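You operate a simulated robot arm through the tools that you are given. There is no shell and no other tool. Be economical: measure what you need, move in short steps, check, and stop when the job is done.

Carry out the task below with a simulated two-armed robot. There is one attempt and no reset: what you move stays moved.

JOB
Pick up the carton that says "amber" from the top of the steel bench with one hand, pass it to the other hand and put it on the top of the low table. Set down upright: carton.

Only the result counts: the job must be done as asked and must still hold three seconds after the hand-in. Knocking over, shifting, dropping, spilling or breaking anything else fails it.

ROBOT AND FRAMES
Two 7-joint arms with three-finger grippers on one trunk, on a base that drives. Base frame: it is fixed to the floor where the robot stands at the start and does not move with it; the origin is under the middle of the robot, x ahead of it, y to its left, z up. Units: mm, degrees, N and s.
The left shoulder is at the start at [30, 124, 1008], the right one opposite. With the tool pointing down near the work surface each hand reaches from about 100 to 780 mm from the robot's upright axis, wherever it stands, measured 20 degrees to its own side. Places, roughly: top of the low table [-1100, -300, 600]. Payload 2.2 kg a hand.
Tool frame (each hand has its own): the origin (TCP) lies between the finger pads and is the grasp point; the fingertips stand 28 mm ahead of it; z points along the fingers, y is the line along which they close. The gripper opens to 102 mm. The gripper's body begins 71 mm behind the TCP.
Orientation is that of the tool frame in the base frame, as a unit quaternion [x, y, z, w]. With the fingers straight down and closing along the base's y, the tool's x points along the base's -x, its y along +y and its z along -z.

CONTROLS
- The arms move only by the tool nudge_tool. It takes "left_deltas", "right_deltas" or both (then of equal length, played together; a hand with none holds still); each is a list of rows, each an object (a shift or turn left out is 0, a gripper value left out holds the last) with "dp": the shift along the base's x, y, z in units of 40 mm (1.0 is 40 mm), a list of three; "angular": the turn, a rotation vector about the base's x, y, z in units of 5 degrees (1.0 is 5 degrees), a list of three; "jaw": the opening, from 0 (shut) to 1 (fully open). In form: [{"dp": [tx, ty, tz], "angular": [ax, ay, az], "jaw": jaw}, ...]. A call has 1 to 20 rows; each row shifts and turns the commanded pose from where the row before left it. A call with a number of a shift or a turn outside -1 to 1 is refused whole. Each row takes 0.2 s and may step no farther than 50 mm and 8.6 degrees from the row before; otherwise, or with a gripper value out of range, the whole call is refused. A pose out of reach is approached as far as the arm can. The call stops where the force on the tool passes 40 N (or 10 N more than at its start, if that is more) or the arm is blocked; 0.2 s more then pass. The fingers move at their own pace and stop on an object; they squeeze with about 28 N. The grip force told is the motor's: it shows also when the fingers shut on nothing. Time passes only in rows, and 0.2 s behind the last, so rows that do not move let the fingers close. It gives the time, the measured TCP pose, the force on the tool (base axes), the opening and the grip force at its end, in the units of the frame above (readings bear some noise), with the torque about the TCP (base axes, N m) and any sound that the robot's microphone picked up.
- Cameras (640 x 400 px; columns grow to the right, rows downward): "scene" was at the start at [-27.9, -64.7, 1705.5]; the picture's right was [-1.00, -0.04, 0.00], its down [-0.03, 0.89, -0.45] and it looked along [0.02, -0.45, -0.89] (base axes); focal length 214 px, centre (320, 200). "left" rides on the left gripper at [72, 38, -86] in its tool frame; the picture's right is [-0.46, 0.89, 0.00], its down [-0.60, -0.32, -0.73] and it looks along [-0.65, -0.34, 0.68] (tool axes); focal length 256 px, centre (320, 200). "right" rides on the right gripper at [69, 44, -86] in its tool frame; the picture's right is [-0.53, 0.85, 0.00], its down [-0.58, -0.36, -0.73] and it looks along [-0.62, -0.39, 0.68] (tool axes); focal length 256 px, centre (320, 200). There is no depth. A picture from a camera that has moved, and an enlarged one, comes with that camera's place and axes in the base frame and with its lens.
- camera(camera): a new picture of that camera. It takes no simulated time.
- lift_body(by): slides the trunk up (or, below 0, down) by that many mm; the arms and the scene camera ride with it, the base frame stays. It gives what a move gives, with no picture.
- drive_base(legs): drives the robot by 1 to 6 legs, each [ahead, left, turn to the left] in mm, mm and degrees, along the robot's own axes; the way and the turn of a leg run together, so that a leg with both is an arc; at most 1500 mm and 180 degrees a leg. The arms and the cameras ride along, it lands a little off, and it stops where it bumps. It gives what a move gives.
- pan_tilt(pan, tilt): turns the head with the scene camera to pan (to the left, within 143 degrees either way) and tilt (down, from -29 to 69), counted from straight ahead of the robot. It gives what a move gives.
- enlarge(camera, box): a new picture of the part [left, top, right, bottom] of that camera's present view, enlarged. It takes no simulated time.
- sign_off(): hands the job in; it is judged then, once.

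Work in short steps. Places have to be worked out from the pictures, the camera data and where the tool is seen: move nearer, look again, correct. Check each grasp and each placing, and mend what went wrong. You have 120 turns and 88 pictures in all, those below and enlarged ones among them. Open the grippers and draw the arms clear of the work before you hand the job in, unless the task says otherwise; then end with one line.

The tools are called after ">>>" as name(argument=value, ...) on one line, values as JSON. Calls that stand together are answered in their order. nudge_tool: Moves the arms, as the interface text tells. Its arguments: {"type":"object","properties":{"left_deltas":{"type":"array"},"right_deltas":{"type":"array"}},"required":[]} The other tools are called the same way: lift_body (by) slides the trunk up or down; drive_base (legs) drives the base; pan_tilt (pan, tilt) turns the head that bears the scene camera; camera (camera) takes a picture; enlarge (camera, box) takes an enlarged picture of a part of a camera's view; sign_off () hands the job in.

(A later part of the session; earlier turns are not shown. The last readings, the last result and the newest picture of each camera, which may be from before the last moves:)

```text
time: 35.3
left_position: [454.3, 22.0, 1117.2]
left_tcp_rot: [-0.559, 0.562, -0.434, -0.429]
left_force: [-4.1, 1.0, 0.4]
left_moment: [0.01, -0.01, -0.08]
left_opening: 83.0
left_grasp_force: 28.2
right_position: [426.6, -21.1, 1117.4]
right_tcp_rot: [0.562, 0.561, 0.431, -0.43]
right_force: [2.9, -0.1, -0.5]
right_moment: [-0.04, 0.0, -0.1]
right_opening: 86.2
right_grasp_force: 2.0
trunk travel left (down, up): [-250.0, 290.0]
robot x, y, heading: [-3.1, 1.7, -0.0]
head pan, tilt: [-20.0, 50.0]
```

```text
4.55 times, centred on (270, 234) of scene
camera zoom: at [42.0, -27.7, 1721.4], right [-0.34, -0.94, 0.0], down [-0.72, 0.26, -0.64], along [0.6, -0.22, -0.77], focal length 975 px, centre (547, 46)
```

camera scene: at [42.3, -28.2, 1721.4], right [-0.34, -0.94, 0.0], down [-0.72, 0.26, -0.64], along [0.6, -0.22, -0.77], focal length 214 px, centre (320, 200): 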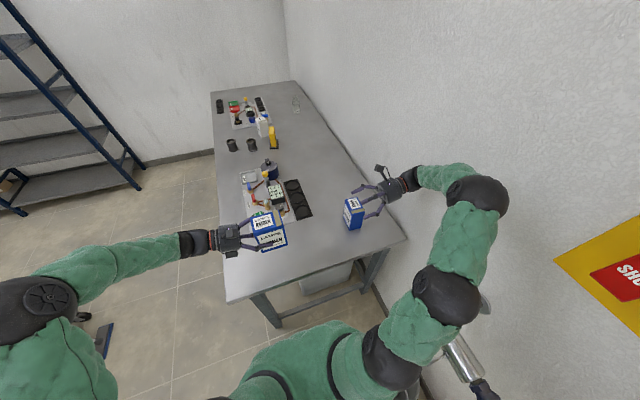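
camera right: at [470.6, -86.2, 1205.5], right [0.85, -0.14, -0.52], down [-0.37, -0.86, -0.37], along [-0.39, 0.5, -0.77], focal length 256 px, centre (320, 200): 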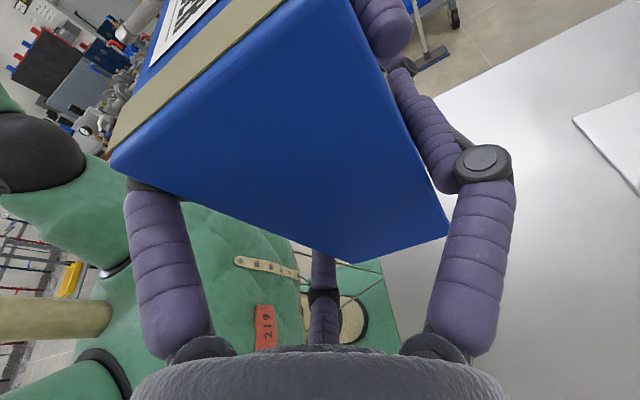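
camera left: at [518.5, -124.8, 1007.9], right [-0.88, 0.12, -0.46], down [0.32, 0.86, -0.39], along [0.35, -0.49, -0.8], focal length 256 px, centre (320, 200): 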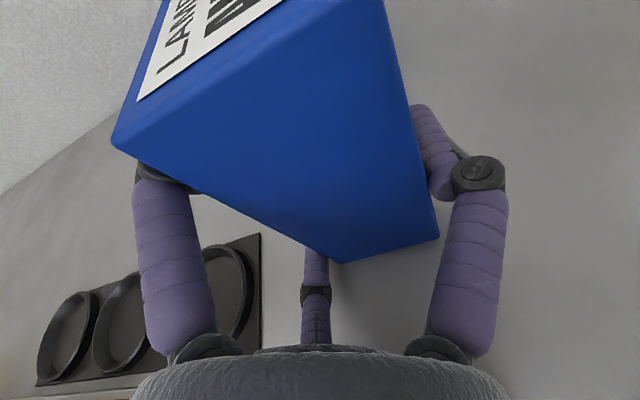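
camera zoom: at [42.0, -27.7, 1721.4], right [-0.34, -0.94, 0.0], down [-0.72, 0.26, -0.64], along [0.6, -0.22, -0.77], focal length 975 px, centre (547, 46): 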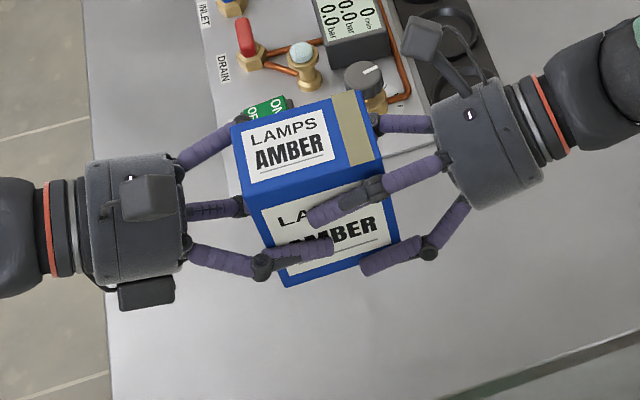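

Contact started on the single prong; nearly centred. Shift right hand +1.5 mm in x and close fully.

>>> nudge_tool(right_deltas=[{"dp": [0.04, 0, 0], "jaw": 0.8}, {"jaw": 0.7}, {"jaw": 0.5}, {"jaw": 0.2}, {"jaw": 0}, {"jaw": 0}, {"jaw": 0}])

>>> enlarge(camera="scene", box=[200, 190, 340, 278])

```text
time: 36.9
left_position: [453.3, 22.4, 1116.5]
left_tcp_rot: [-0.56, 0.562, -0.434, -0.428]
left_force: [-3.1, 12.6, -5.4]
left_moment: [0.16, 0.86, -0.24]
left_opening: 83.0
left_grasp_force: 28.3
right_position: [429.4, -20.8, 1117.6]
right_tcp_rot: [0.561, 0.561, 0.431, -0.431]
right_force: [1.9, -12.7, 5.0]
right_moment: [-0.03, -1.02, -0.19]
right_opening: 83.4
right_grasp_force: 28.4
trunk travel left (down, up): [-250.0, 290.0]
robot x, y, heading: [-1.1, 3.5, -0.0]
head pan, tilt: [-20.0, 50.0]
```

```text
4.55 times, centred on (270, 234) of scene
camera zoom: at [42.0, -27.7, 1721.4], right [-0.34, -0.94, 0.0], down [-0.72, 0.26, -0.64], along [0.6, -0.22, -0.77], focal length 975 px, centre (547, 46)
```

zoom: 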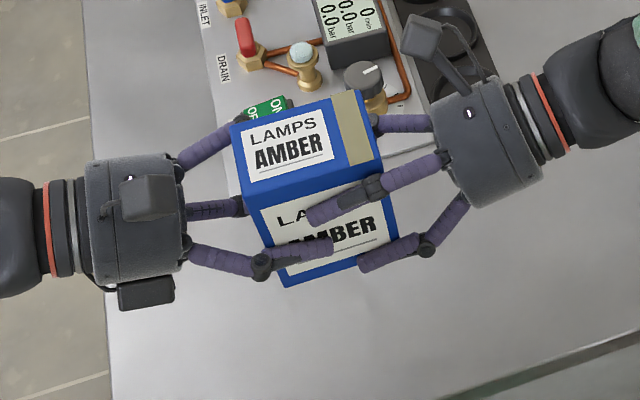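

Right grip is firm (28 N, 83 mm). Open the left in steps with a +4 mm x shift to centre its clearance.

>>> nudge_tool(left_deltas=[{"jaw": 0.85}, {"jaw": 0.9}, {"dp": [0.05, 0, 0], "jaw": 0.95}, {"dp": [0.05, 0, 0], "jaw": 1}, {"jaw": 1}, {"jaw": 1}])

>>> camera(camera="left")

>>> enlarge(camera="scene", box=[200, 190, 340, 278])

```text
time: 38.3
left_position: [456.4, 22.8, 1116.7]
left_tcp_rot: [-0.559, 0.562, -0.434, -0.429]
left_force: [-0.6, -0.7, -0.4]
left_moment: [-0.02, -0.04, -0.02]
left_opening: 102.2
left_grasp_force: 0.1
right_position: [428.3, -21.0, 1117.0]
right_tcp_rot: [0.562, 0.56, 0.431, -0.43]
right_force: [0.2, 0.2, -0.3]
right_moment: [0.0, 0.01, -0.03]
right_opening: 83.1
right_grasp_force: 27.8
trunk travel left (down, up): [-250.0, 290.0]
robot x, y, heading: [1.7, -2.8, 0.0]
head pan, tilt: [-20.0, 50.0]
```

```text
49 pictures are left
camera left: at [418.9, 87.0, 1207.6], right [-0.88, 0.12, -0.46], down [0.32, 0.86, -0.39], along [0.35, -0.49, -0.8], focal length 256 px, centre (320, 200)
```

left: 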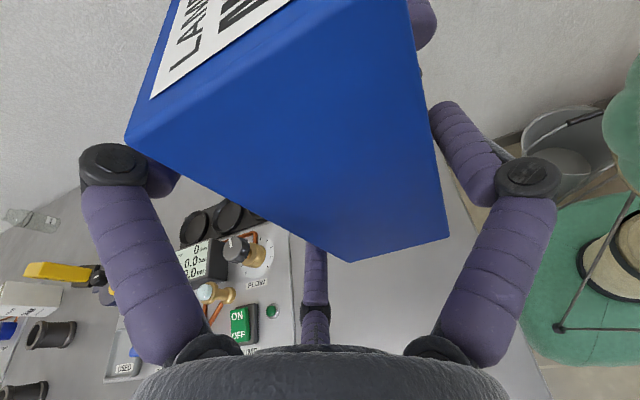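

```text
4.55 times, centred on (270, 234) of scene
camera zoom: at [42.0, -27.7, 1721.4], right [-0.34, -0.94, 0.0], down [-0.72, 0.26, -0.64], along [0.6, -0.22, -0.77], focal length 975 px, centre (547, 46)
```

zoom: 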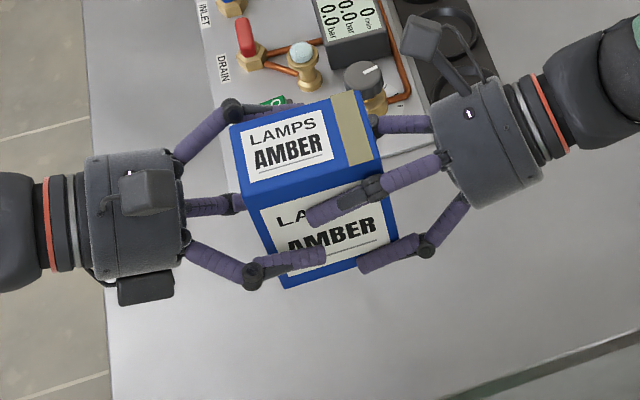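

Right holds the carton alone, left is clear. Withdraw left along +y slowly, then farther.

>>> nudge_tool(left_deltas=[{"dp": [0, 0.2, 0]}, {"dp": [0, 0.2, 0]}, {"dp": [0, 0.3, 0]}, {"dp": [0, 0.4, 0]}, {"dp": [0, 0.5, 0]}, {"dp": [0, 0.6, 0]}, {"dp": [0, 0.8, 0]}, {"dp": [-0.2, 0.8, 0]}, {"dp": [-0.2, 0.8, 0]}])

>>> pan_tilt(pan=-140, tilt=35)

>>> camera(camera="scene")

>>> pan_tilt(pan=140, tilt=35)

>>> camera(camera="scene")

```text
time: 40.3
left_position: [440.4, 207.9, 1116.3]
left_tcp_rot: [-0.559, 0.562, -0.433, -0.429]
left_force: [0.0, 1.2, -0.3]
left_moment: [-0.01, 0.0, -0.01]
left_opening: 101.9
left_grasp_force: 0.0
right_position: [428.1, -21.4, 1117.2]
right_tcp_rot: [0.562, 0.561, 0.43, -0.429]
right_force: [-0.4, 0.4, 0.1]
right_moment: [0.0, 0.01, -0.01]
right_opening: 82.9
right_grasp_force: 27.3
trunk travel left (down, up): [-250.0, 290.0]
robot x, y, heading: [2.6, 1.9, 0.1]
head pan, tilt: [-20.0, 50.0]
```

```text
time: 42.3
left_position: [441.8, 206.6, 1116.0]
left_tcp_rot: [-0.559, 0.562, -0.434, -0.429]
left_force: [-0.2, -0.8, 0.8]
left_moment: [0.01, 0.01, 0.01]
left_opening: 102.1
left_grasp_force: 0.1
right_position: [428.5, -20.4, 1117.4]
right_tcp_rot: [0.561, 0.561, 0.43, -0.431]
right_force: [0.4, -0.7, 1.0]
right_moment: [-0.01, 0.01, -0.01]
right_opening: 83.0
right_grasp_force: 27.6
trunk travel left (down, up): [-250.0, 290.0]
robot x, y, heading: [-1.6, -1.8, -0.2]
head pan, tilt: [-140.0, 35.0]
```

```text
47 pictures are left
camera scene: at [-97.8, -58.0, 1743.2], right [-0.64, 0.77, 0.0], down [0.44, 0.37, -0.82], along [-0.63, -0.53, -0.57], focal length 214 px, centre (320, 200)
```

scene: 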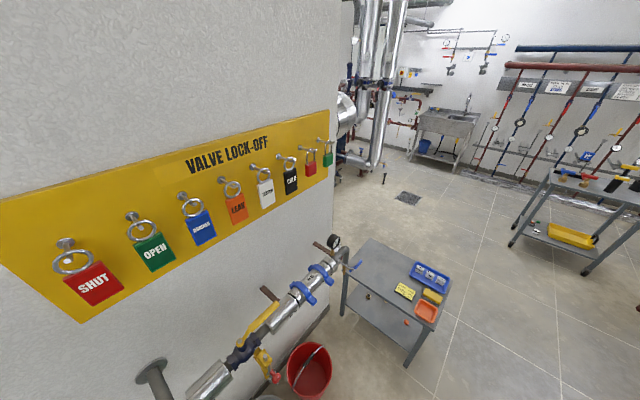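

```text
time: 46.1
left_position: [441.3, 207.0, 1116.4]
left_tcp_rot: [-0.558, 0.562, -0.434, -0.429]
left_force: [0.5, -0.1, 0.1]
left_moment: [-0.01, -0.02, -0.02]
left_opening: 102.0
left_grasp_force: 0.0
right_position: [428.2, -20.2, 1117.0]
right_tcp_rot: [0.561, 0.561, 0.431, -0.43]
right_force: [0.1, 0.0, 0.8]
right_moment: [0.02, -0.01, 0.02]
right_opening: 82.7
right_grasp_force: 28.0
trunk travel left (down, up): [-250.0, 290.0]
robot x, y, heading: [0.7, 0.7, -0.0]
head pan, tilt: [140.0, 35.0]
```

```text
46 pictures are left
camera scene: at [-97.8, 55.3, 1743.2], right [0.64, 0.77, 0.0], down [0.44, -0.37, -0.82], along [-0.63, 0.53, -0.57], focal length 214 px, centre (320, 200)
```

scene: 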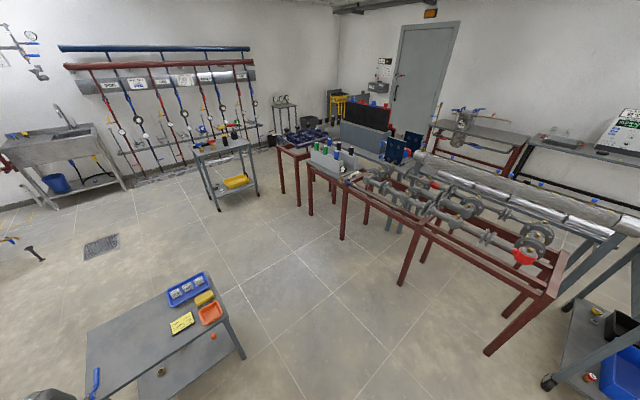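

Handover done; the right hand holds the carton. Let me study the low table: look at it again from the right-rear pan and enlarge.

>>> pan_tilt(pan=-143, tilt=45)

>>> enlarge(camera="scene", box=[200, 130, 480, 400])

```text
time: 50.0
left_position: [441.8, 206.8, 1115.9]
left_tcp_rot: [-0.559, 0.562, -0.434, -0.429]
left_force: [-0.7, 0.3, 0.3]
left_moment: [-0.01, 0.02, 0.0]
left_opening: 102.1
left_grasp_force: 0.0
right_position: [428.4, -21.7, 1116.6]
right_tcp_rot: [0.561, 0.561, 0.43, -0.43]
right_force: [-0.1, 0.7, 0.5]
right_moment: [0.02, 0.02, 0.0]
right_opening: 82.6
right_grasp_force: 27.9
trunk travel left (down, up): [-250.0, 290.0]
robot x, y, heading: [-0.1, 2.3, 0.0]
head pan, tilt: [-143.0, 45.0]
```

```text
1.48 times, centred on (340, 265) of scene
camera zoom: at [-95.3, -50.3, 1728.4], right [-0.6, 0.8, 0.0], down [0.56, 0.43, -0.71], along [-0.56, -0.43, -0.71], focal length 318 px, centre (290, 104)
```

zoom: 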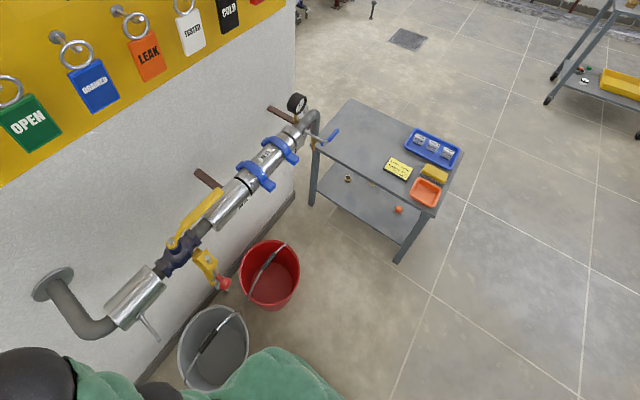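

The table's far (-x) side is open floor, and its wall-side half (y≈-490…-215) is free. I'll drive around keeping heading 0 and place from the far side. First tuck the left hand (fingers down) and back away diagonally from the bench.

>>> nudge_tool(left_deltas=[{"dp": [-0.1, 0.1, 0.05], "angular": [1, 0, 0]}, {"dp": [-0.1, 0.1, 0.05], "angular": [1, 0, 0]}, {"dp": [-0.1, 0.1, 0.05], "angular": [1, 0, 0]}, {"dp": [-0.1, 0.1, 0.05], "angular": [1, 0, 0]}, {"dp": [-0.1, 0.1, 0.05], "angular": [1, 0, 0]}, {"dp": [-0.1, 0.1, 0.05], "angular": [1, 0, 0]}, {"dp": [-0.1, 0.1, 0.05], "angular": [1, 0, 0]}, {"dp": [-0.1, 0.1, 0.05], "angular": [1, 0, 0]}, {"dp": [-0.1, 0.1, 0.05], "angular": [1, 0, 0]}, {"dp": [-0.1, 0.1, 0.05], "angular": [1, 0, 0]}, {"dp": [-0.1, 0.1, 0.05], "angular": [1, 0, 0]}, {"dp": [-0.1, 0.1, 0.05], "angular": [1, 0, 0]}, {"dp": [-0.1, 0.1, 0.05], "angular": [1, 0, 0]}, {"dp": [-0.1, 0.1, 0.05], "angular": [1, 0, 0]}, {"dp": [-0.1, 0.1, 0.05], "angular": [1, 0, 0]}])

>>> drive_base(legs=[[-200, 480, 0]])

>>> pan_tilt(pan=-20, tilt=50)

>>> camera(camera="scene")

```text
time: 53.2
left_position: [380.6, 266.2, 1146.6]
left_tcp_rot: [-0.704, 0.71, -0.002, 0.001]
left_force: [-0.1, 1.1, -0.1]
left_moment: [0.04, 0.0, -0.03]
left_opening: 101.8
left_grasp_force: 0.1
right_position: [428.7, -20.5, 1116.7]
right_tcp_rot: [0.561, 0.561, 0.431, -0.431]
right_force: [-0.6, -0.1, 0.4]
right_moment: [0.01, 0.03, 0.01]
right_opening: 82.9
right_grasp_force: 27.6
trunk travel left (down, up): [-250.0, 290.0]
robot x, y, heading: [-3.3, -0.6, 0.2]
head pan, tilt: [-143.0, 45.0]
```

```text
time: 56.3
left_position: [178.1, 747.6, 1147.4]
left_tcp_rot: [-0.703, 0.711, -0.002, 0.0]
left_force: [-0.2, 1.4, 1.1]
left_moment: [-0.04, -0.02, -0.01]
left_opening: 101.8
left_grasp_force: 0.2
right_position: [226.8, 461.4, 1117.2]
right_tcp_rot: [0.562, 0.56, 0.431, -0.43]
right_force: [-0.1, -0.1, 0.8]
right_moment: [-0.04, 0.0, 0.0]
right_opening: 82.9
right_grasp_force: 27.6
trunk travel left (down, up): [-250.0, 290.0]
robot x, y, heading: [-200.4, 479.5, -0.4]
head pan, tilt: [-143.0, 45.0]
```

```text
time: 58.3
left_position: [179.8, 748.4, 1146.9]
left_tcp_rot: [-0.703, 0.711, -0.002, 0.0]
left_force: [0.0, 0.2, 0.1]
left_moment: [0.02, 0.01, -0.04]
left_opening: 102.1
left_grasp_force: 0.0
right_position: [227.1, 460.0, 1118.4]
right_tcp_rot: [0.561, 0.561, 0.43, -0.431]
right_force: [0.8, 0.7, 0.3]
right_moment: [-0.03, 0.01, 0.0]
right_opening: 83.1
right_grasp_force: 28.3
trunk travel left (down, up): [-250.0, 290.0]
robot x, y, heading: [-200.4, 481.1, -0.0]
head pan, tilt: [-20.0, 50.0]
```

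```text
44 pictures are left
camera scene: at [-159.2, 454.0, 1721.4], right [-0.34, -0.94, 0.0], down [-0.72, 0.26, -0.64], along [0.6, -0.22, -0.77], focal length 214 px, centre (320, 200)
```

scene: 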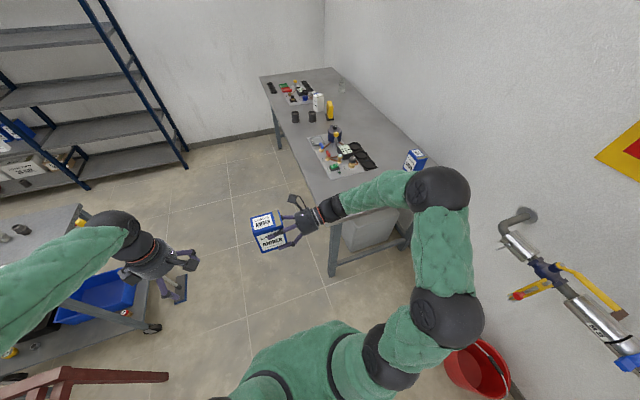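

Left arm is near a cart/rack on the left side; look left before driving back.

>>> pan_tilt(pan=75, tilt=50)

>>> camera(camera="scene")

>>> pan_tilt(pan=143, tilt=45)

>>> camera(camera="scene")

```text
time: 60.0
left_position: [179.8, 747.5, 1146.8]
left_tcp_rot: [-0.704, 0.711, -0.002, -0.001]
left_force: [0.7, -0.4, 0.2]
left_moment: [0.04, -0.05, -0.02]
left_opening: 101.9
left_grasp_force: 0.1
right_position: [228.2, 460.0, 1116.9]
right_tcp_rot: [0.562, 0.561, 0.431, -0.43]
right_force: [0.4, 0.1, -0.1]
right_moment: [-0.05, 0.01, -0.01]
right_opening: 82.9
right_grasp_force: 28.3
trunk travel left (down, up): [-250.0, 290.0]
robot x, y, heading: [-199.9, 482.9, -0.3]
head pan, tilt: [75.0, 50.0]
```

```text
43 pictures are left
camera scene: at [-211.4, 554.8, 1721.4], right [0.97, -0.26, 0.0], down [-0.2, -0.74, -0.64], along [0.17, 0.62, -0.77], focal length 214 px, centre (320, 200)
```

scene: 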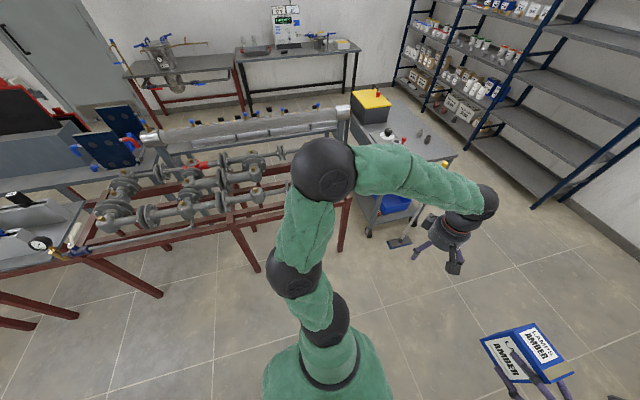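

```text
time: 61.4
left_position: [180.3, 747.2, 1146.6]
left_tcp_rot: [-0.703, 0.711, -0.002, -0.001]
left_force: [-0.6, 0.9, -0.7]
left_moment: [0.02, -0.01, 0.02]
left_opening: 101.9
left_grasp_force: 0.0
right_position: [228.1, 459.9, 1116.0]
right_tcp_rot: [0.562, 0.56, 0.431, -0.43]
right_force: [-0.6, -0.6, -0.3]
right_moment: [-0.01, 0.03, 0.0]
right_opening: 82.8
right_grasp_force: 28.0
trunk travel left (down, up): [-250.0, 290.0]
robot x, y, heading: [-204.0, 482.9, -0.1]
head pan, tilt: [143.0, 45.0]
```

```text
42 pictures are left
camera scene: at [-296.3, 529.6, 1728.3], right [0.6, 0.8, 0.0], down [0.56, -0.43, -0.71], along [-0.56, 0.43, -0.71], focal length 214 px, centre (320, 200)
```

scene: 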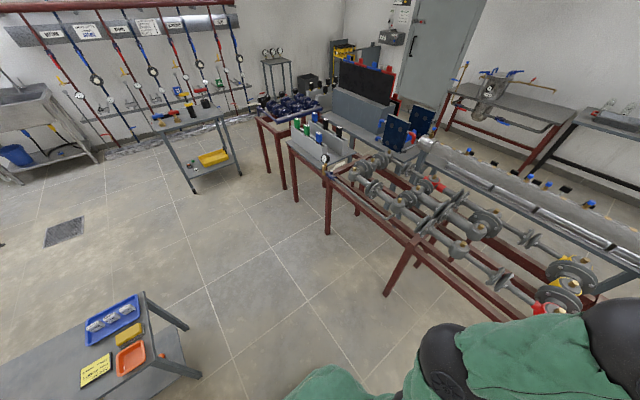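

Left elbow is high (~1150+) and clear of the rack; base half-width ≈240. Drive back along y≈380 to x≈-1680, past the table.

>>> drive_base(legs=[[0, -90, 0], [-1480, 0, 0]])

>>> pan_tilt(pan=-60, tilt=50)

>>> camera(camera="scene")

```text
time: 69.4
left_position: [-1290.5, 661.6, 1147.4]
left_tcp_rot: [-0.702, 0.712, -0.002, 0.0]
left_force: [0.4, -0.4, 0.3]
left_moment: [-0.04, 0.02, 0.03]
left_opening: 102.1
left_grasp_force: 0.1
right_position: [-1244.4, 374.9, 1117.3]
right_tcp_rot: [0.562, 0.559, 0.432, -0.43]
right_force: [-0.7, 0.6, -0.3]
right_moment: [-0.03, -0.01, -0.01]
right_opening: 83.2
right_grasp_force: 28.0
trunk travel left (down, up): [-250.0, 290.0]
robot x, y, heading: [-1673.0, 396.8, -0.2]
head pan, tilt: [143.0, 45.0]
```

```text
time: 72.4
left_position: [-1290.9, 661.2, 1146.6]
left_tcp_rot: [-0.702, 0.712, -0.002, 0.0]
left_force: [0.8, 0.5, -0.6]
left_moment: [0.01, -0.02, 0.0]
left_opening: 102.3
left_grasp_force: 0.1
right_position: [-1244.8, 374.4, 1117.2]
right_tcp_rot: [0.564, 0.559, 0.432, -0.428]
right_force: [0.0, -0.4, 0.4]
right_moment: [-0.04, -0.04, -0.01]
right_opening: 82.9
right_grasp_force: 27.7
trunk travel left (down, up): [-250.0, 290.0]
robot x, y, heading: [-1674.0, 398.8, -0.2]
head pan, tilt: [-60.0, 50.0]
```

```text
41 pictures are left
camera scene: at [-1665.2, 329.8, 1721.4], right [-0.87, -0.49, 0.0], down [-0.38, 0.67, -0.64], along [0.32, -0.56, -0.77], focal length 214 px, centre (320, 200)
```

scene: 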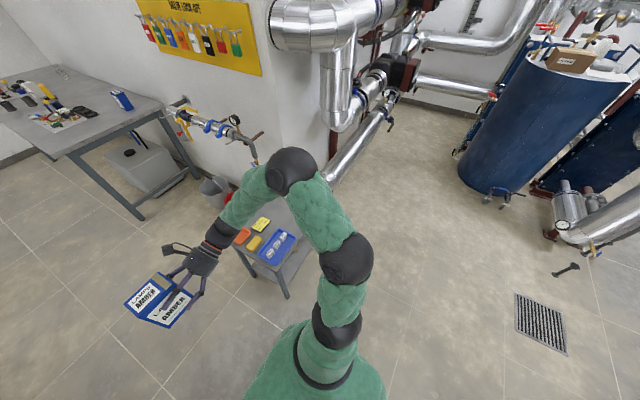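

Triangulating the ducts shows one near (-1297, -568), so placing from the far side would endanger the right arm. Better: stand at the table's +y end facing -y, the right arm coming in past the -x edge. Turn right 90° here, then shift left, and look.

>>> drive_base(legs=[[0, 0, -89.8], [0, 630, 0]])

>>> pan_tilt(pan=0, tilt=55)

>>> camera(camera="scene")

```text
time: 79.7
left_position: [-779.0, 18.4, 1146.8]
left_tcp_rot: [0.002, 1.0, -0.001, -0.002]
left_force: [-0.1, 0.6, -0.1]
left_moment: [-0.01, -0.01, 0.03]
left_opening: 102.0
left_grasp_force: 0.1
right_position: [-1064.3, -29.1, 1116.5]
right_tcp_rot: [0.794, 0.001, 0.607, -0.001]
right_force: [0.7, 0.4, 0.2]
right_moment: [0.0, -0.01, 0.0]
right_opening: 82.8
right_grasp_force: 28.0
trunk travel left (down, up): [-250.0, 290.0]
robot x, y, heading: [-1049.1, 399.6, -89.6]
head pan, tilt: [-60.0, 50.0]
```

```text
time: 81.0
left_position: [-779.5, 19.0, 1147.4]
left_tcp_rot: [0.002, 1.0, -0.002, -0.002]
left_force: [0.7, -0.3, 0.0]
left_moment: [-0.03, 0.0, 0.0]
left_opening: 101.9
left_grasp_force: 0.0
right_position: [-1065.6, -29.7, 1116.4]
right_tcp_rot: [0.794, 0.002, 0.608, -0.002]
right_force: [0.4, 0.5, 0.2]
right_moment: [0.0, 0.0, -0.02]
right_opening: 83.2
right_grasp_force: 28.7
trunk travel left (down, up): [-250.0, 290.0]
robot x, y, heading: [-1048.6, 402.1, -90.0]
head pan, tilt: [0.0, 55.0]
```

```text
40 pictures are left
camera scene: at [-1047.4, 355.3, 1714.9], right [-1.0, 0.0, 0.0], down [0.0, 0.82, -0.57], along [0.0, -0.57, -0.82], focal length 214 px, centre (320, 200)
```

scene: 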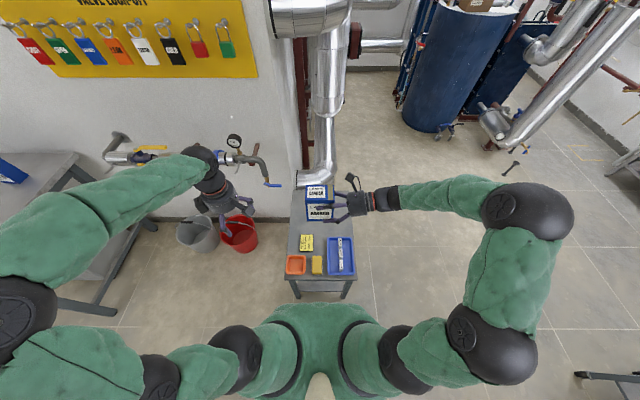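

The arms have clear space here. I enlarge the table region to see the pipework hanging beyond it.

>>> enlarge(camera="scene", box=[220, 60, 420, 310])

>>> pan_tilt(pan=0, tilt=15)

>>> camera(camera="scene")

```text
1.60 times, centred on (320, 185) of scene
camera zoom: at [-1047.4, 355.3, 1714.9], right [-1.0, 0.0, 0.0], down [0.0, 0.82, -0.57], along [0.0, -0.57, -0.82], focal length 343 px, centre (320, 224)
```

zoom: 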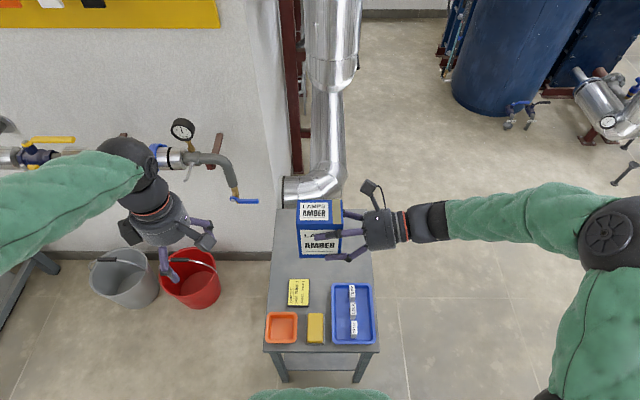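

```text
time: 82.0
left_position: [-779.7, 19.3, 1147.1]
left_tcp_rot: [0.002, 1.0, -0.001, -0.002]
left_force: [0.0, 0.3, -0.6]
left_moment: [-0.02, 0.0, 0.03]
left_opening: 102.0
left_grasp_force: 0.0
right_position: [-1065.5, -29.0, 1118.1]
right_tcp_rot: [0.793, 0.002, 0.609, -0.002]
right_force: [-0.7, -0.1, 0.3]
right_moment: [0.0, 0.0, 0.02]
right_opening: 82.9
right_grasp_force: 28.3
trunk travel left (down, up): [-250.0, 290.0]
robot x, y, heading: [-1046.7, 395.6, -89.6]
head pan, tilt: [0.0, 15.0]
```

```text
38 pictures are left
camera scene: at [-1047.3, 334.0, 1775.1], right [-1.0, 0.0, 0.0], down [0.0, 0.26, -0.97], along [0.0, -0.97, -0.26], focal length 214 px, centre (320, 200)
```

scene: 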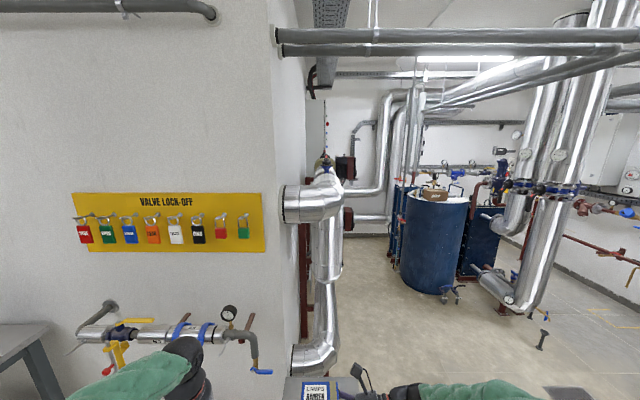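

The duct sits beyond the table's far edge, out of the way. Retract/raise the left hand, drive ahead 140 mm, lower the trunk by 200.

>>> nudge_tool(left_deltas=[{"dp": [0.2, 0.4, 0.5]}, {"dp": [0.2, 0.4, 0.5]}, {"dp": [0.1, 0.4, 0.5]}, {"dp": [0, 0.4, 0.5]}, {"dp": [0, 0.4, 0.5]}])

>>> drive_base(legs=[[140, 0, 0]])

>>> lift_body(by=-200)

>>> pan_tilt(pan=0, tilt=55)

>>> camera(camera="scene")

```text
time: 83.2
left_position: [-758.6, 99.4, 1247.4]
left_tcp_rot: [0.002, 1.0, -0.002, -0.002]
left_force: [-0.4, 0.5, -0.7]
left_moment: [-0.02, -0.02, 0.05]
left_opening: 102.0
left_grasp_force: 0.0
right_position: [-1067.4, -28.8, 1116.9]
right_tcp_rot: [0.793, 0.002, 0.609, -0.001]
right_force: [0.1, 0.4, 0.0]
right_moment: [0.0, 0.04, 0.01]
right_opening: 83.0
right_grasp_force: 28.4
trunk travel left (down, up): [-250.0, 290.0]
robot x, y, heading: [-1049.2, 400.4, -89.7]
head pan, tilt: [0.0, 15.0]
```

```text
time: 84.5
left_position: [-759.3, 20.1, 1246.5]
left_tcp_rot: [0.006, 1.0, 0.0, -0.002]
left_force: [-0.9, 1.0, 0.0]
left_moment: [-0.05, -0.02, -0.04]
left_opening: 101.9
left_grasp_force: 0.1
right_position: [-1066.8, -105.8, 1117.4]
right_tcp_rot: [0.794, 0.001, 0.608, 0.0]
right_force: [0.4, 1.7, 0.2]
right_moment: [-0.02, 0.02, -0.09]
right_opening: 82.7
right_grasp_force: 28.5
trunk travel left (down, up): [-250.0, 290.0]
robot x, y, heading: [-1045.6, 321.6, -90.2]
head pan, tilt: [0.0, 15.0]
stopped in leg 1: the robot was blocked; the commanded pose is now the measured one
```

```text
time: 86.6
left_position: [-760.9, 16.7, 1044.8]
left_tcp_rot: [0.007, 1.0, 0.001, -0.002]
left_force: [0.9, 0.4, -0.6]
left_moment: [0.02, 0.01, -0.02]
left_opening: 102.0
left_grasp_force: 0.2
right_position: [-1066.3, -109.2, 916.5]
right_tcp_rot: [0.794, -0.001, 0.608, 0.0]
right_force: [-0.2, 0.5, 0.4]
right_moment: [0.01, -0.01, 0.0]
right_opening: 82.8
right_grasp_force: 27.8
trunk travel left (down, up): [-50.0, 490.0]
robot x, y, heading: [-1046.3, 319.6, -90.3]
head pan, tilt: [0.0, 15.0]
```

```text
time: 87.7
left_position: [-760.2, 17.1, 1044.2]
left_tcp_rot: [0.006, 1.0, 0.001, -0.002]
left_force: [-0.6, 0.0, 1.0]
left_moment: [0.05, -0.04, -0.03]
left_opening: 101.9
left_grasp_force: 0.1
right_position: [-1067.0, -109.8, 916.4]
right_tcp_rot: [0.794, -0.001, 0.608, -0.001]
right_force: [0.7, 0.7, 0.4]
right_moment: [0.04, 0.05, 0.0]
right_opening: 82.9
right_grasp_force: 28.4
trunk travel left (down, up): [-50.0, 490.0]
robot x, y, heading: [-1046.4, 318.9, -90.0]
head pan, tilt: [0.0, 55.0]
```

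```text
37 pictures are left
camera scene: at [-1046.0, 275.6, 1515.0], right [-1.0, 0.0, 0.0], down [0.0, 0.82, -0.57], along [0.0, -0.57, -0.82], focal length 214 px, centre (320, 200)
```

scene: 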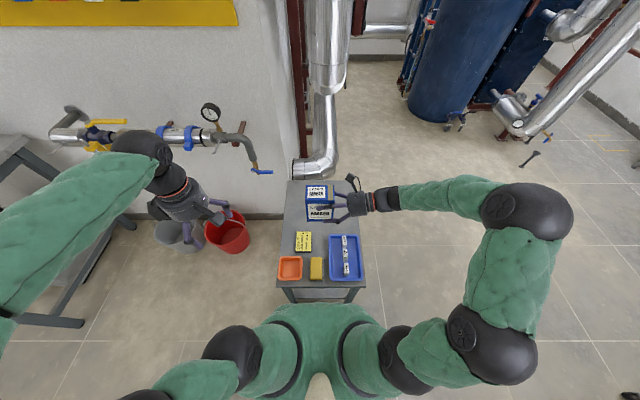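

The drive was blocked at y≈320, probably the base at the table; I check whether the table moved by enlarging.

>>> enlarge(camera="scene", box=[240, 150, 400, 310])

>>> pan_tilt(pan=0, tilt=69)

>>> enlarge(camera="scene", box=[220, 100, 420, 350])

```text
2.50 times, centred on (320, 230) of scene
camera zoom: at [-1046.0, 275.6, 1515.0], right [-1.0, 0.0, 0.0], down [0.0, 0.82, -0.57], along [0.0, -0.57, -0.82], focal length 536 px, centre (320, 125)
```

zoom: 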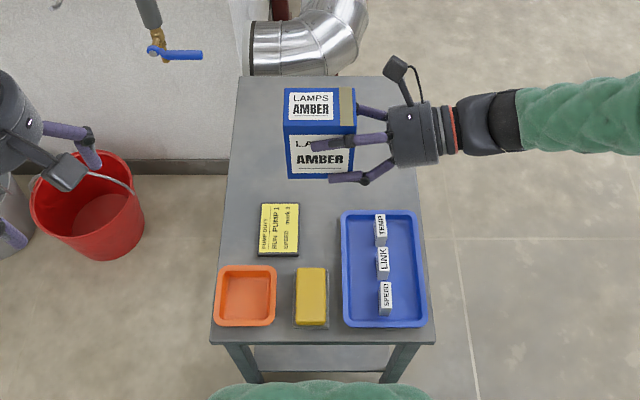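

```text
time: 88.5
left_position: [-760.9, 16.3, 1044.4]
left_tcp_rot: [0.007, 1.0, 0.001, -0.002]
left_force: [0.4, -0.4, 0.1]
left_moment: [-0.03, 0.0, -0.04]
left_opening: 101.9
left_grasp_force: 0.0
right_position: [-1066.7, -110.1, 917.0]
right_tcp_rot: [0.793, -0.001, 0.609, 0.0]
right_force: [0.3, -0.2, -1.0]
right_moment: [-0.01, 0.0, 0.02]
right_opening: 82.8
right_grasp_force: 27.6
trunk travel left (down, up): [-50.0, 490.0]
robot x, y, heading: [-1044.2, 320.5, -90.2]
head pan, tilt: [0.0, 68.8]
```

```text
1.60 times, centred on (320, 225) of scene
camera zoom: at [-1046.0, 291.8, 1499.5], right [-1.0, 0.0, 0.0], down [0.0, 0.93, -0.36], along [0.0, -0.36, -0.93], focal length 343 px, centre (320, 160)
```

zoom: 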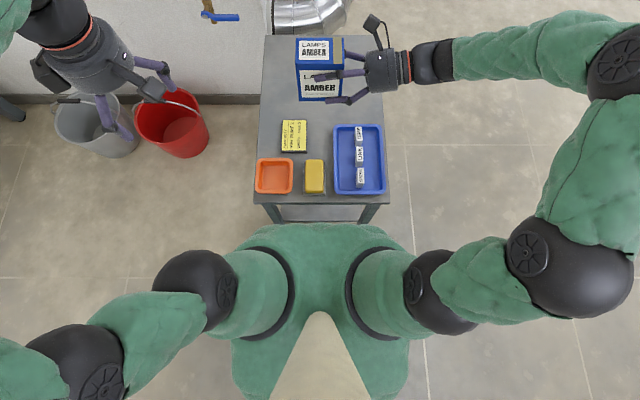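

Table corners measure the same as before (near edge y≈50, x -869…-1235), so it did not shift. Back off 12 mm, then extend the right arm to y≈-280 at height.

>>> drive_base(legs=[[-12, 0, 0]])

>>> nudge_tool(right_deltas=[{"dp": [0, -0.5, 0]}, {"dp": [0, -0.5, 0]}, {"dp": [0, -0.5, 0]}, {"dp": [0, -0.5, 0]}, {"dp": [0, -0.5, 0]}, {"dp": [0, -0.5, 0]}, {"dp": [0, -0.5, 0]}, {"dp": [0, -0.5, 0]}, {"dp": [0, -0.5, 0]}])

>>> nudge_tool(right_deltas=[{"dp": [0, 0, -0.5]}, {"dp": [0, 0, -0.5]}, {"dp": [0, 0, -0.5]}, {"dp": [0, 0, -0.5]}, {"dp": [0, 0, -0.5]}, {"dp": [0, 0, -0.5]}, {"dp": [0, 0, -0.5]}, {"dp": [0, 0, -0.5]}, {"dp": [0, 0, 0]}])

>>> pan_tilt(pan=0, tilt=50)

>>> enlarge(camera="scene", box=[220, 120, 460, 320])

>>> camera(camera="right")

```text
time: 89.2
left_position: [-759.2, 30.2, 1045.2]
left_tcp_rot: [0.006, 1.0, 0.001, -0.003]
left_force: [-1.1, 0.0, 0.3]
left_moment: [-0.05, -0.01, 0.0]
left_opening: 101.9
left_grasp_force: 0.0
right_position: [-1066.0, -96.1, 917.3]
right_tcp_rot: [0.794, -0.001, 0.608, 0.001]
right_force: [1.1, -0.6, 0.1]
right_moment: [0.0, 0.03, -0.03]
right_opening: 82.8
right_grasp_force: 27.5
trunk travel left (down, up): [-50.0, 490.0]
robot x, y, heading: [-1040.6, 326.3, -90.4]
head pan, tilt: [0.0, 68.8]
```

```text
time: 91.2
left_position: [-760.5, 28.3, 1045.7]
left_tcp_rot: [0.006, 1.0, 0.001, -0.001]
left_force: [-0.6, 0.1, -0.1]
left_moment: [-0.01, 0.04, -0.02]
left_opening: 102.1
left_grasp_force: 0.0
right_position: [-1065.8, -277.9, 915.3]
right_tcp_rot: [0.794, -0.002, 0.608, 0.0]
right_force: [-0.6, -0.2, -0.5]
right_moment: [0.03, 0.02, 0.05]
right_opening: 83.0
right_grasp_force: 28.4
trunk travel left (down, up): [-50.0, 490.0]
robot x, y, heading: [-1044.9, 329.7, -90.2]
head pan, tilt: [0.0, 68.8]
```

```text
time: 93.2
left_position: [-759.8, 29.2, 1046.2]
left_tcp_rot: [0.006, 1.0, 0.001, -0.003]
left_force: [-0.6, -0.1, -0.6]
left_moment: [0.02, 0.0, -0.01]
left_opening: 101.8
left_grasp_force: 0.0
right_position: [-1066.9, -277.8, 755.6]
right_tcp_rot: [0.794, -0.001, 0.608, 0.0]
right_force: [0.0, 0.3, -0.4]
right_moment: [0.0, 0.01, -0.01]
right_opening: 83.2
right_grasp_force: 27.8
trunk travel left (down, up): [-50.0, 490.0]
robot x, y, heading: [-1046.3, 329.1, -90.0]
head pan, tilt: [0.0, 68.8]
```

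```text
time: 94.0
left_position: [-760.8, 29.3, 1046.3]
left_tcp_rot: [0.006, 1.0, 0.0, -0.002]
left_force: [0.5, -0.1, -0.7]
left_moment: [0.0, -0.02, 0.0]
left_opening: 102.2
left_grasp_force: 0.0
right_position: [-1066.4, -277.9, 758.2]
right_tcp_rot: [0.794, -0.001, 0.608, 0.0]
right_force: [0.3, 0.7, -0.1]
right_moment: [0.0, 0.0, -0.01]
right_opening: 82.8
right_grasp_force: 28.2
trunk travel left (down, up): [-50.0, 490.0]
robot x, y, heading: [-1051.0, 329.6, -89.8]
head pan, tilt: [0.0, 50.0]
```

```text
2.00 times, centred on (340, 220) of scene
camera zoom: at [-1046.0, 282.7, 1521.4], right [-1.0, 0.0, 0.0], down [0.0, 0.77, -0.64], along [0.0, -0.64, -0.77], focal length 429 px, centre (280, 160)
```

zoom: 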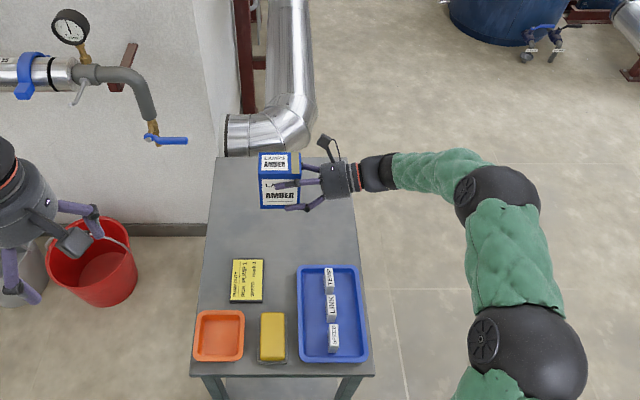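

```text
33 pictures are left
camera right: at [-1132.5, -321.2, 844.6], right [-0.14, -0.84, -0.52], down [-0.86, 0.37, -0.37], along [0.5, 0.39, -0.77], focal length 256 px, centre (320, 200)
```

right: 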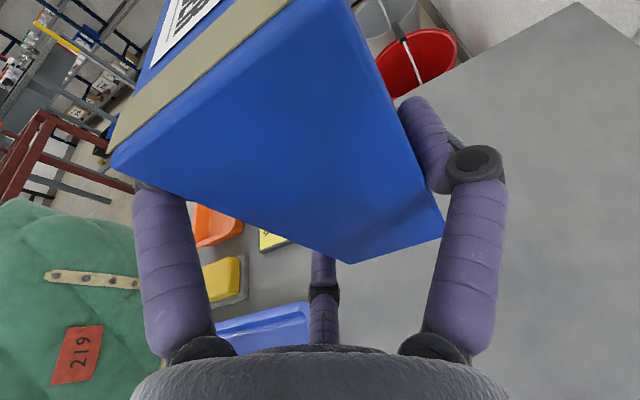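

The carton is above free table space, ~85 mm up. Lower to ~15 mm above the estimate.

>>> nudge_tool(right_deltas=[{"dp": [0, 0, -0.4]}, {"dp": [0, 0, -0.4]}, {"dp": [0, 0, -0.4]}, {"dp": [0, 0, -0.3]}, {"dp": [0, 0, -0.2]}, {"dp": [0, 0, 0]}])

>>> camera(camera="right")

>>> enlarge(camera="scene", box=[280, 150, 400, 250])

```text
time: 95.4
left_position: [-760.7, 28.9, 1045.0]
left_tcp_rot: [0.006, 1.0, 0.001, -0.002]
left_force: [-0.5, -0.1, 0.3]
left_moment: [0.02, -0.02, 0.03]
left_opening: 101.9
left_grasp_force: 0.2
right_position: [-1066.6, -277.6, 688.4]
right_tcp_rot: [0.794, -0.001, 0.608, 0.0]
right_force: [1.3, -0.6, -0.7]
right_moment: [-0.03, 0.0, 0.01]
right_opening: 83.3
right_grasp_force: 28.3
trunk travel left (down, up): [-50.0, 490.0]
robot x, y, heading: [-1047.3, 333.0, -89.9]
head pan, tilt: [0.0, 50.0]
```

```text
32 pictures are left
camera right: at [-1132.4, -321.0, 776.4], right [-0.14, -0.84, -0.52], down [-0.86, 0.37, -0.37], along [0.5, 0.39, -0.77], focal length 256 px, centre (320, 200)
```

right: 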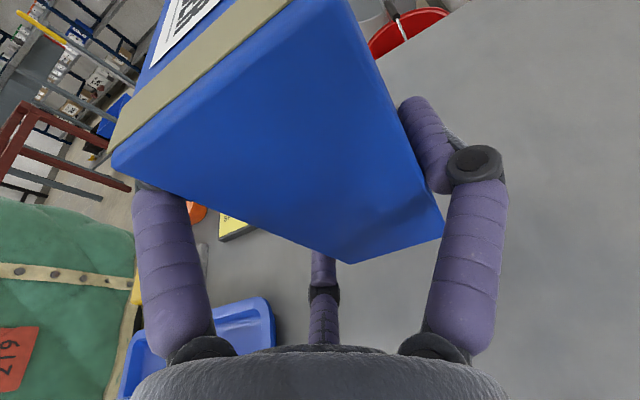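

```text
4.00 times, centred on (340, 200) of scene
camera zoom: at [-1046.0, 282.7, 1521.4], right [-1.0, 0.0, 0.0], down [0.0, 0.77, -0.64], along [0.0, -0.64, -0.77], focal length 858 px, centre (240, 200)
```

zoom: 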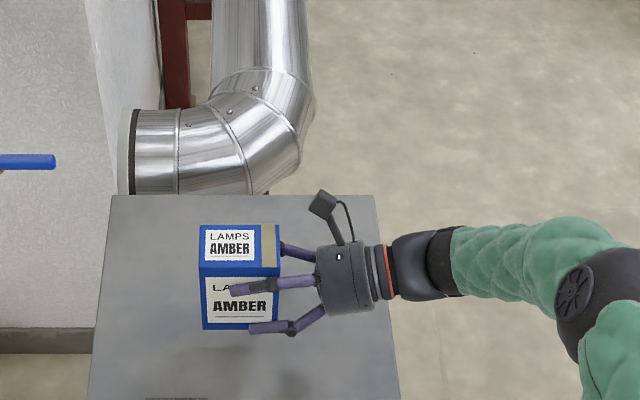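

Still in air with free space all around. Lower in 2 mm steps watching the force.

>>> nudge_tool(right_deltas=[{"dp": [0, 0, -0.1]}, {"dp": [0, 0, -0.1]}, {"dp": [0, 0, -0.06]}, {"dp": [0, 0, -0.05]}, {"dp": [0, 0, -0.05]}, {"dp": [0, 0, 0]}])

```text
time: 96.8
left_position: [-759.1, 29.3, 1045.5]
left_tcp_rot: [0.006, 1.0, 0.001, -0.002]
left_force: [0.5, -0.1, -0.2]
left_moment: [0.0, 0.0, -0.02]
left_opening: 101.7
left_grasp_force: 0.2
right_position: [-1065.9, -276.6, 673.6]
right_tcp_rot: [0.794, -0.001, 0.608, 0.0]
right_force: [0.9, 0.2, -1.1]
right_moment: [0.0, 0.01, 0.03]
right_opening: 82.9
right_grasp_force: 28.2
trunk travel left (down, up): [-50.0, 490.0]
robot x, y, heading: [-1048.1, 333.6, -89.9]
head pan, tilt: [0.0, 50.0]
```

>>> nudge_tool(right_deltas=[{"dp": [0, 0, -0.05]}, {"dp": [0, 0, -0.05]}, {"dp": [0, 0, 0]}])

>>> camera(camera="right")

```text
time: 97.6
left_position: [-759.5, 29.1, 1045.4]
left_tcp_rot: [0.006, 1.0, 0.001, -0.002]
left_force: [0.2, -0.6, 0.2]
left_moment: [0.04, 0.0, 0.02]
left_opening: 102.1
left_grasp_force: 0.0
right_position: [-1066.7, -277.5, 669.2]
right_tcp_rot: [0.794, -0.001, 0.608, -0.001]
right_force: [-0.2, 0.0, -0.1]
right_moment: [0.0, 0.03, -0.01]
right_opening: 82.8
right_grasp_force: 28.3
trunk travel left (down, up): [-50.0, 490.0]
robot x, y, heading: [-1044.3, 332.4, -90.2]
head pan, tilt: [0.0, 50.0]
```

```text
30 pictures are left
camera right: at [-1132.7, -321.3, 757.8], right [-0.14, -0.84, -0.52], down [-0.86, 0.37, -0.37], along [0.5, 0.39, -0.77], focal length 256 px, centre (320, 200)
```

right: 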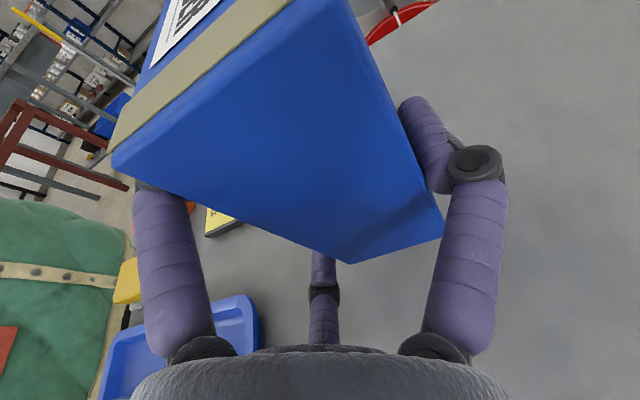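

No contact yet (force ≈0). Continue in small steps.

>>> nudge_tool(right_deltas=[{"dp": [0, 0, -0.05]}, {"dp": [0, 0, -0.05]}, {"dp": [0, 0, 0]}])

>>> nudge_tool(right_deltas=[{"dp": [0, 0, -0.05]}, {"dp": [0, 0, 0]}])

```text
time: 98.4
left_position: [-760.4, 28.0, 1044.6]
left_tcp_rot: [0.006, 1.0, 0.0, -0.001]
left_force: [0.8, 1.1, 0.5]
left_moment: [0.04, -0.02, 0.02]
left_opening: 101.9
left_grasp_force: 0.0
right_position: [-1066.7, -278.1, 665.7]
right_tcp_rot: [0.794, -0.001, 0.608, 0.0]
right_force: [0.0, 0.2, 0.8]
right_moment: [0.02, 0.03, 0.03]
right_opening: 82.8
right_grasp_force: 27.9
trunk travel left (down, up): [-50.0, 490.0]
robot x, y, heading: [-1049.1, 331.5, -90.5]
head pan, tilt: [0.0, 50.0]
```

```text
time: 99.0
left_position: [-759.7, 28.7, 1044.8]
left_tcp_rot: [0.007, 1.0, 0.001, -0.002]
left_force: [0.2, 0.6, -0.7]
left_moment: [-0.03, -0.02, 0.0]
left_opening: 101.9
left_grasp_force: 0.2
right_position: [-1065.4, -277.1, 663.0]
right_tcp_rot: [0.794, -0.002, 0.607, 0.001]
right_force: [0.1, -0.3, -0.6]
right_moment: [-0.01, 0.03, -0.01]
right_opening: 83.0
right_grasp_force: 28.1
trunk travel left (down, up): [-50.0, 490.0]
robot x, y, heading: [-1041.5, 331.1, -90.2]
head pan, tilt: [0.0, 50.0]
```

>>> enlarge(camera="scene", box=[300, 180, 370, 250])

>>> nudge_tool(right_deltas=[{"dp": [0, 0, -0.05]}, {"dp": [0, 0, -0.05]}, {"dp": [0, 0, 0]}])

```text
5.71 times, centred on (335, 215) of scene
camera zoom: at [-1046.0, 282.6, 1521.4], right [-1.0, 0.0, 0.0], down [0.0, 0.77, -0.64], along [0.0, -0.64, -0.77], focal length 1226 px, centre (234, 114)
```

zoom: 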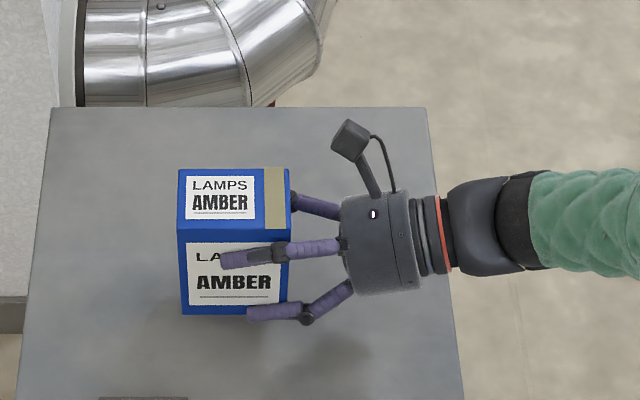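

```text
time: 99.8
left_position: [-759.7, 29.0, 1045.5]
left_tcp_rot: [0.007, 1.0, 0.001, -0.001]
left_force: [0.7, 0.5, 0.2]
left_moment: [0.0, 0.02, 0.01]
left_opening: 102.0
left_grasp_force: 0.1
right_position: [-1067.8, -277.5, 659.8]
right_tcp_rot: [0.794, -0.001, 0.608, -0.001]
right_force: [0.4, -0.2, -0.7]
right_moment: [0.03, 0.03, 0.0]
right_opening: 82.8
right_grasp_force: 28.3
trunk travel left (down, up): [-50.0, 490.0]
robot x, y, heading: [-1042.9, 332.7, -90.2]
head pan, tilt: [0.0, 50.0]
```

Still no contact. Continue down.

>>> nudge_tool(right_deltas=[{"dp": [0, 0, -0.05]}, {"dp": [0, 0, -0.05]}, {"dp": [0, 0, 0]}])

>>> nudge_tool(right_deltas=[{"dp": [0, 0, -0.05]}, {"dp": [0, 0, -0.05]}, {"dp": [0, 0, 0]}])

>>> enlarge(camera="scene", box=[300, 180, 370, 250])

```text
time: 100.6
left_position: [-759.6, 28.3, 1044.1]
left_tcp_rot: [0.007, 1.0, 0.001, -0.002]
left_force: [-0.8, -0.2, 0.5]
left_moment: [0.01, 0.02, -0.01]
left_opening: 102.1
left_grasp_force: 0.1
right_position: [-1067.7, -276.8, 655.1]
right_tcp_rot: [0.793, -0.001, 0.609, -0.001]
right_force: [-0.1, -1.2, 0.6]
right_moment: [0.01, 0.04, 0.01]
right_opening: 82.8
right_grasp_force: 28.4
trunk travel left (down, up): [-50.0, 490.0]
robot x, y, heading: [-1043.6, 329.0, -90.3]
head pan, tilt: [0.0, 50.0]
```

```text
time: 101.4
left_position: [-758.9, 28.1, 1044.7]
left_tcp_rot: [0.006, 1.0, 0.001, -0.002]
left_force: [-0.2, -0.4, 0.0]
left_moment: [0.0, 0.02, -0.01]
left_opening: 102.0
left_grasp_force: 0.1
right_position: [-1067.8, -277.4, 650.9]
right_tcp_rot: [0.794, -0.001, 0.609, 0.0]
right_force: [0.0, 0.1, -0.3]
right_moment: [-0.01, 0.0, -0.01]
right_opening: 82.8
right_grasp_force: 27.7
trunk travel left (down, up): [-50.0, 490.0]
robot x, y, heading: [-1044.2, 331.7, -90.1]
head pan, tilt: [0.0, 50.0]
```

```text
5.71 times, centred on (335, 215) of scene
camera zoom: at [-1046.0, 282.7, 1521.4], right [-1.0, 0.0, 0.0], down [0.0, 0.77, -0.64], along [0.0, -0.64, -0.77], focal length 1226 px, centre (234, 114)
```

zoom: 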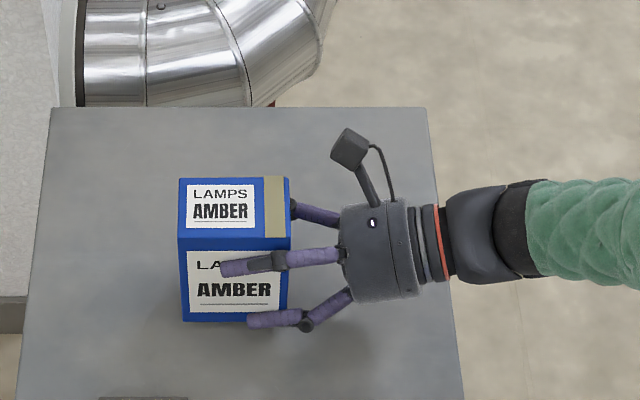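

Bottom is at z≈582 by my estimate; the table is somewhat lower than 600. Keep lowering in 2 mm rows.

>>> nudge_tool(right_deltas=[{"dp": [0, 0, -0.05]}, {"dp": [0, 0, -0.05]}, {"dp": [0, 0, -0.05]}, {"dp": [0, 0, 0]}])

>>> nudge_tool(right_deltas=[{"dp": [0, 0, -0.05]}, {"dp": [0, 0, -0.05]}, {"dp": [0, 0, 0]}])

>>> camera(camera="right")

```text
time: 102.4
left_position: [-760.0, 28.5, 1045.1]
left_tcp_rot: [0.007, 1.0, 0.001, -0.002]
left_force: [0.4, -0.5, 0.6]
left_moment: [0.02, 0.03, 0.01]
left_opening: 102.0
left_grasp_force: 0.1
right_position: [-1066.3, -277.2, 644.9]
right_tcp_rot: [0.794, -0.001, 0.609, -0.001]
right_force: [-0.1, 0.4, -0.2]
right_moment: [0.03, 0.02, -0.02]
right_opening: 82.6
right_grasp_force: 27.9
trunk travel left (down, up): [-50.0, 490.0]
robot x, y, heading: [-1046.4, 334.1, -90.1]
head pan, tilt: [0.0, 50.0]
```

```text
time: 103.2
left_position: [-761.2, 29.7, 1045.3]
left_tcp_rot: [0.006, 1.0, 0.001, -0.001]
left_force: [-0.3, -0.4, -1.1]
left_moment: [-0.03, -0.03, -0.02]
left_opening: 101.9
left_grasp_force: 0.2
right_position: [-1066.9, -276.8, 641.4]
right_tcp_rot: [0.793, -0.001, 0.609, -0.001]
right_force: [-0.2, 0.2, -0.1]
right_moment: [0.0, -0.01, 0.02]
right_opening: 83.0
right_grasp_force: 28.6
trunk travel left (down, up): [-50.0, 490.0]
robot x, y, heading: [-1049.7, 329.3, -90.1]
head pan, tilt: [0.0, 50.0]
```

```text
27 pictures are left
camera right: at [-1132.7, -320.9, 730.0], right [-0.14, -0.84, -0.52], down [-0.86, 0.37, -0.37], along [0.5, 0.39, -0.77], focal length 256 px, centre (320, 200)
```

right: 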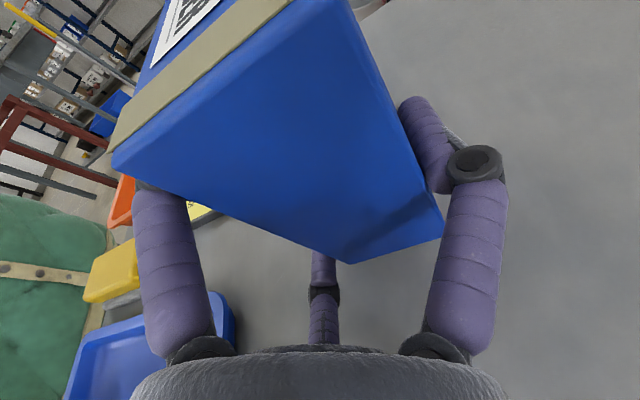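

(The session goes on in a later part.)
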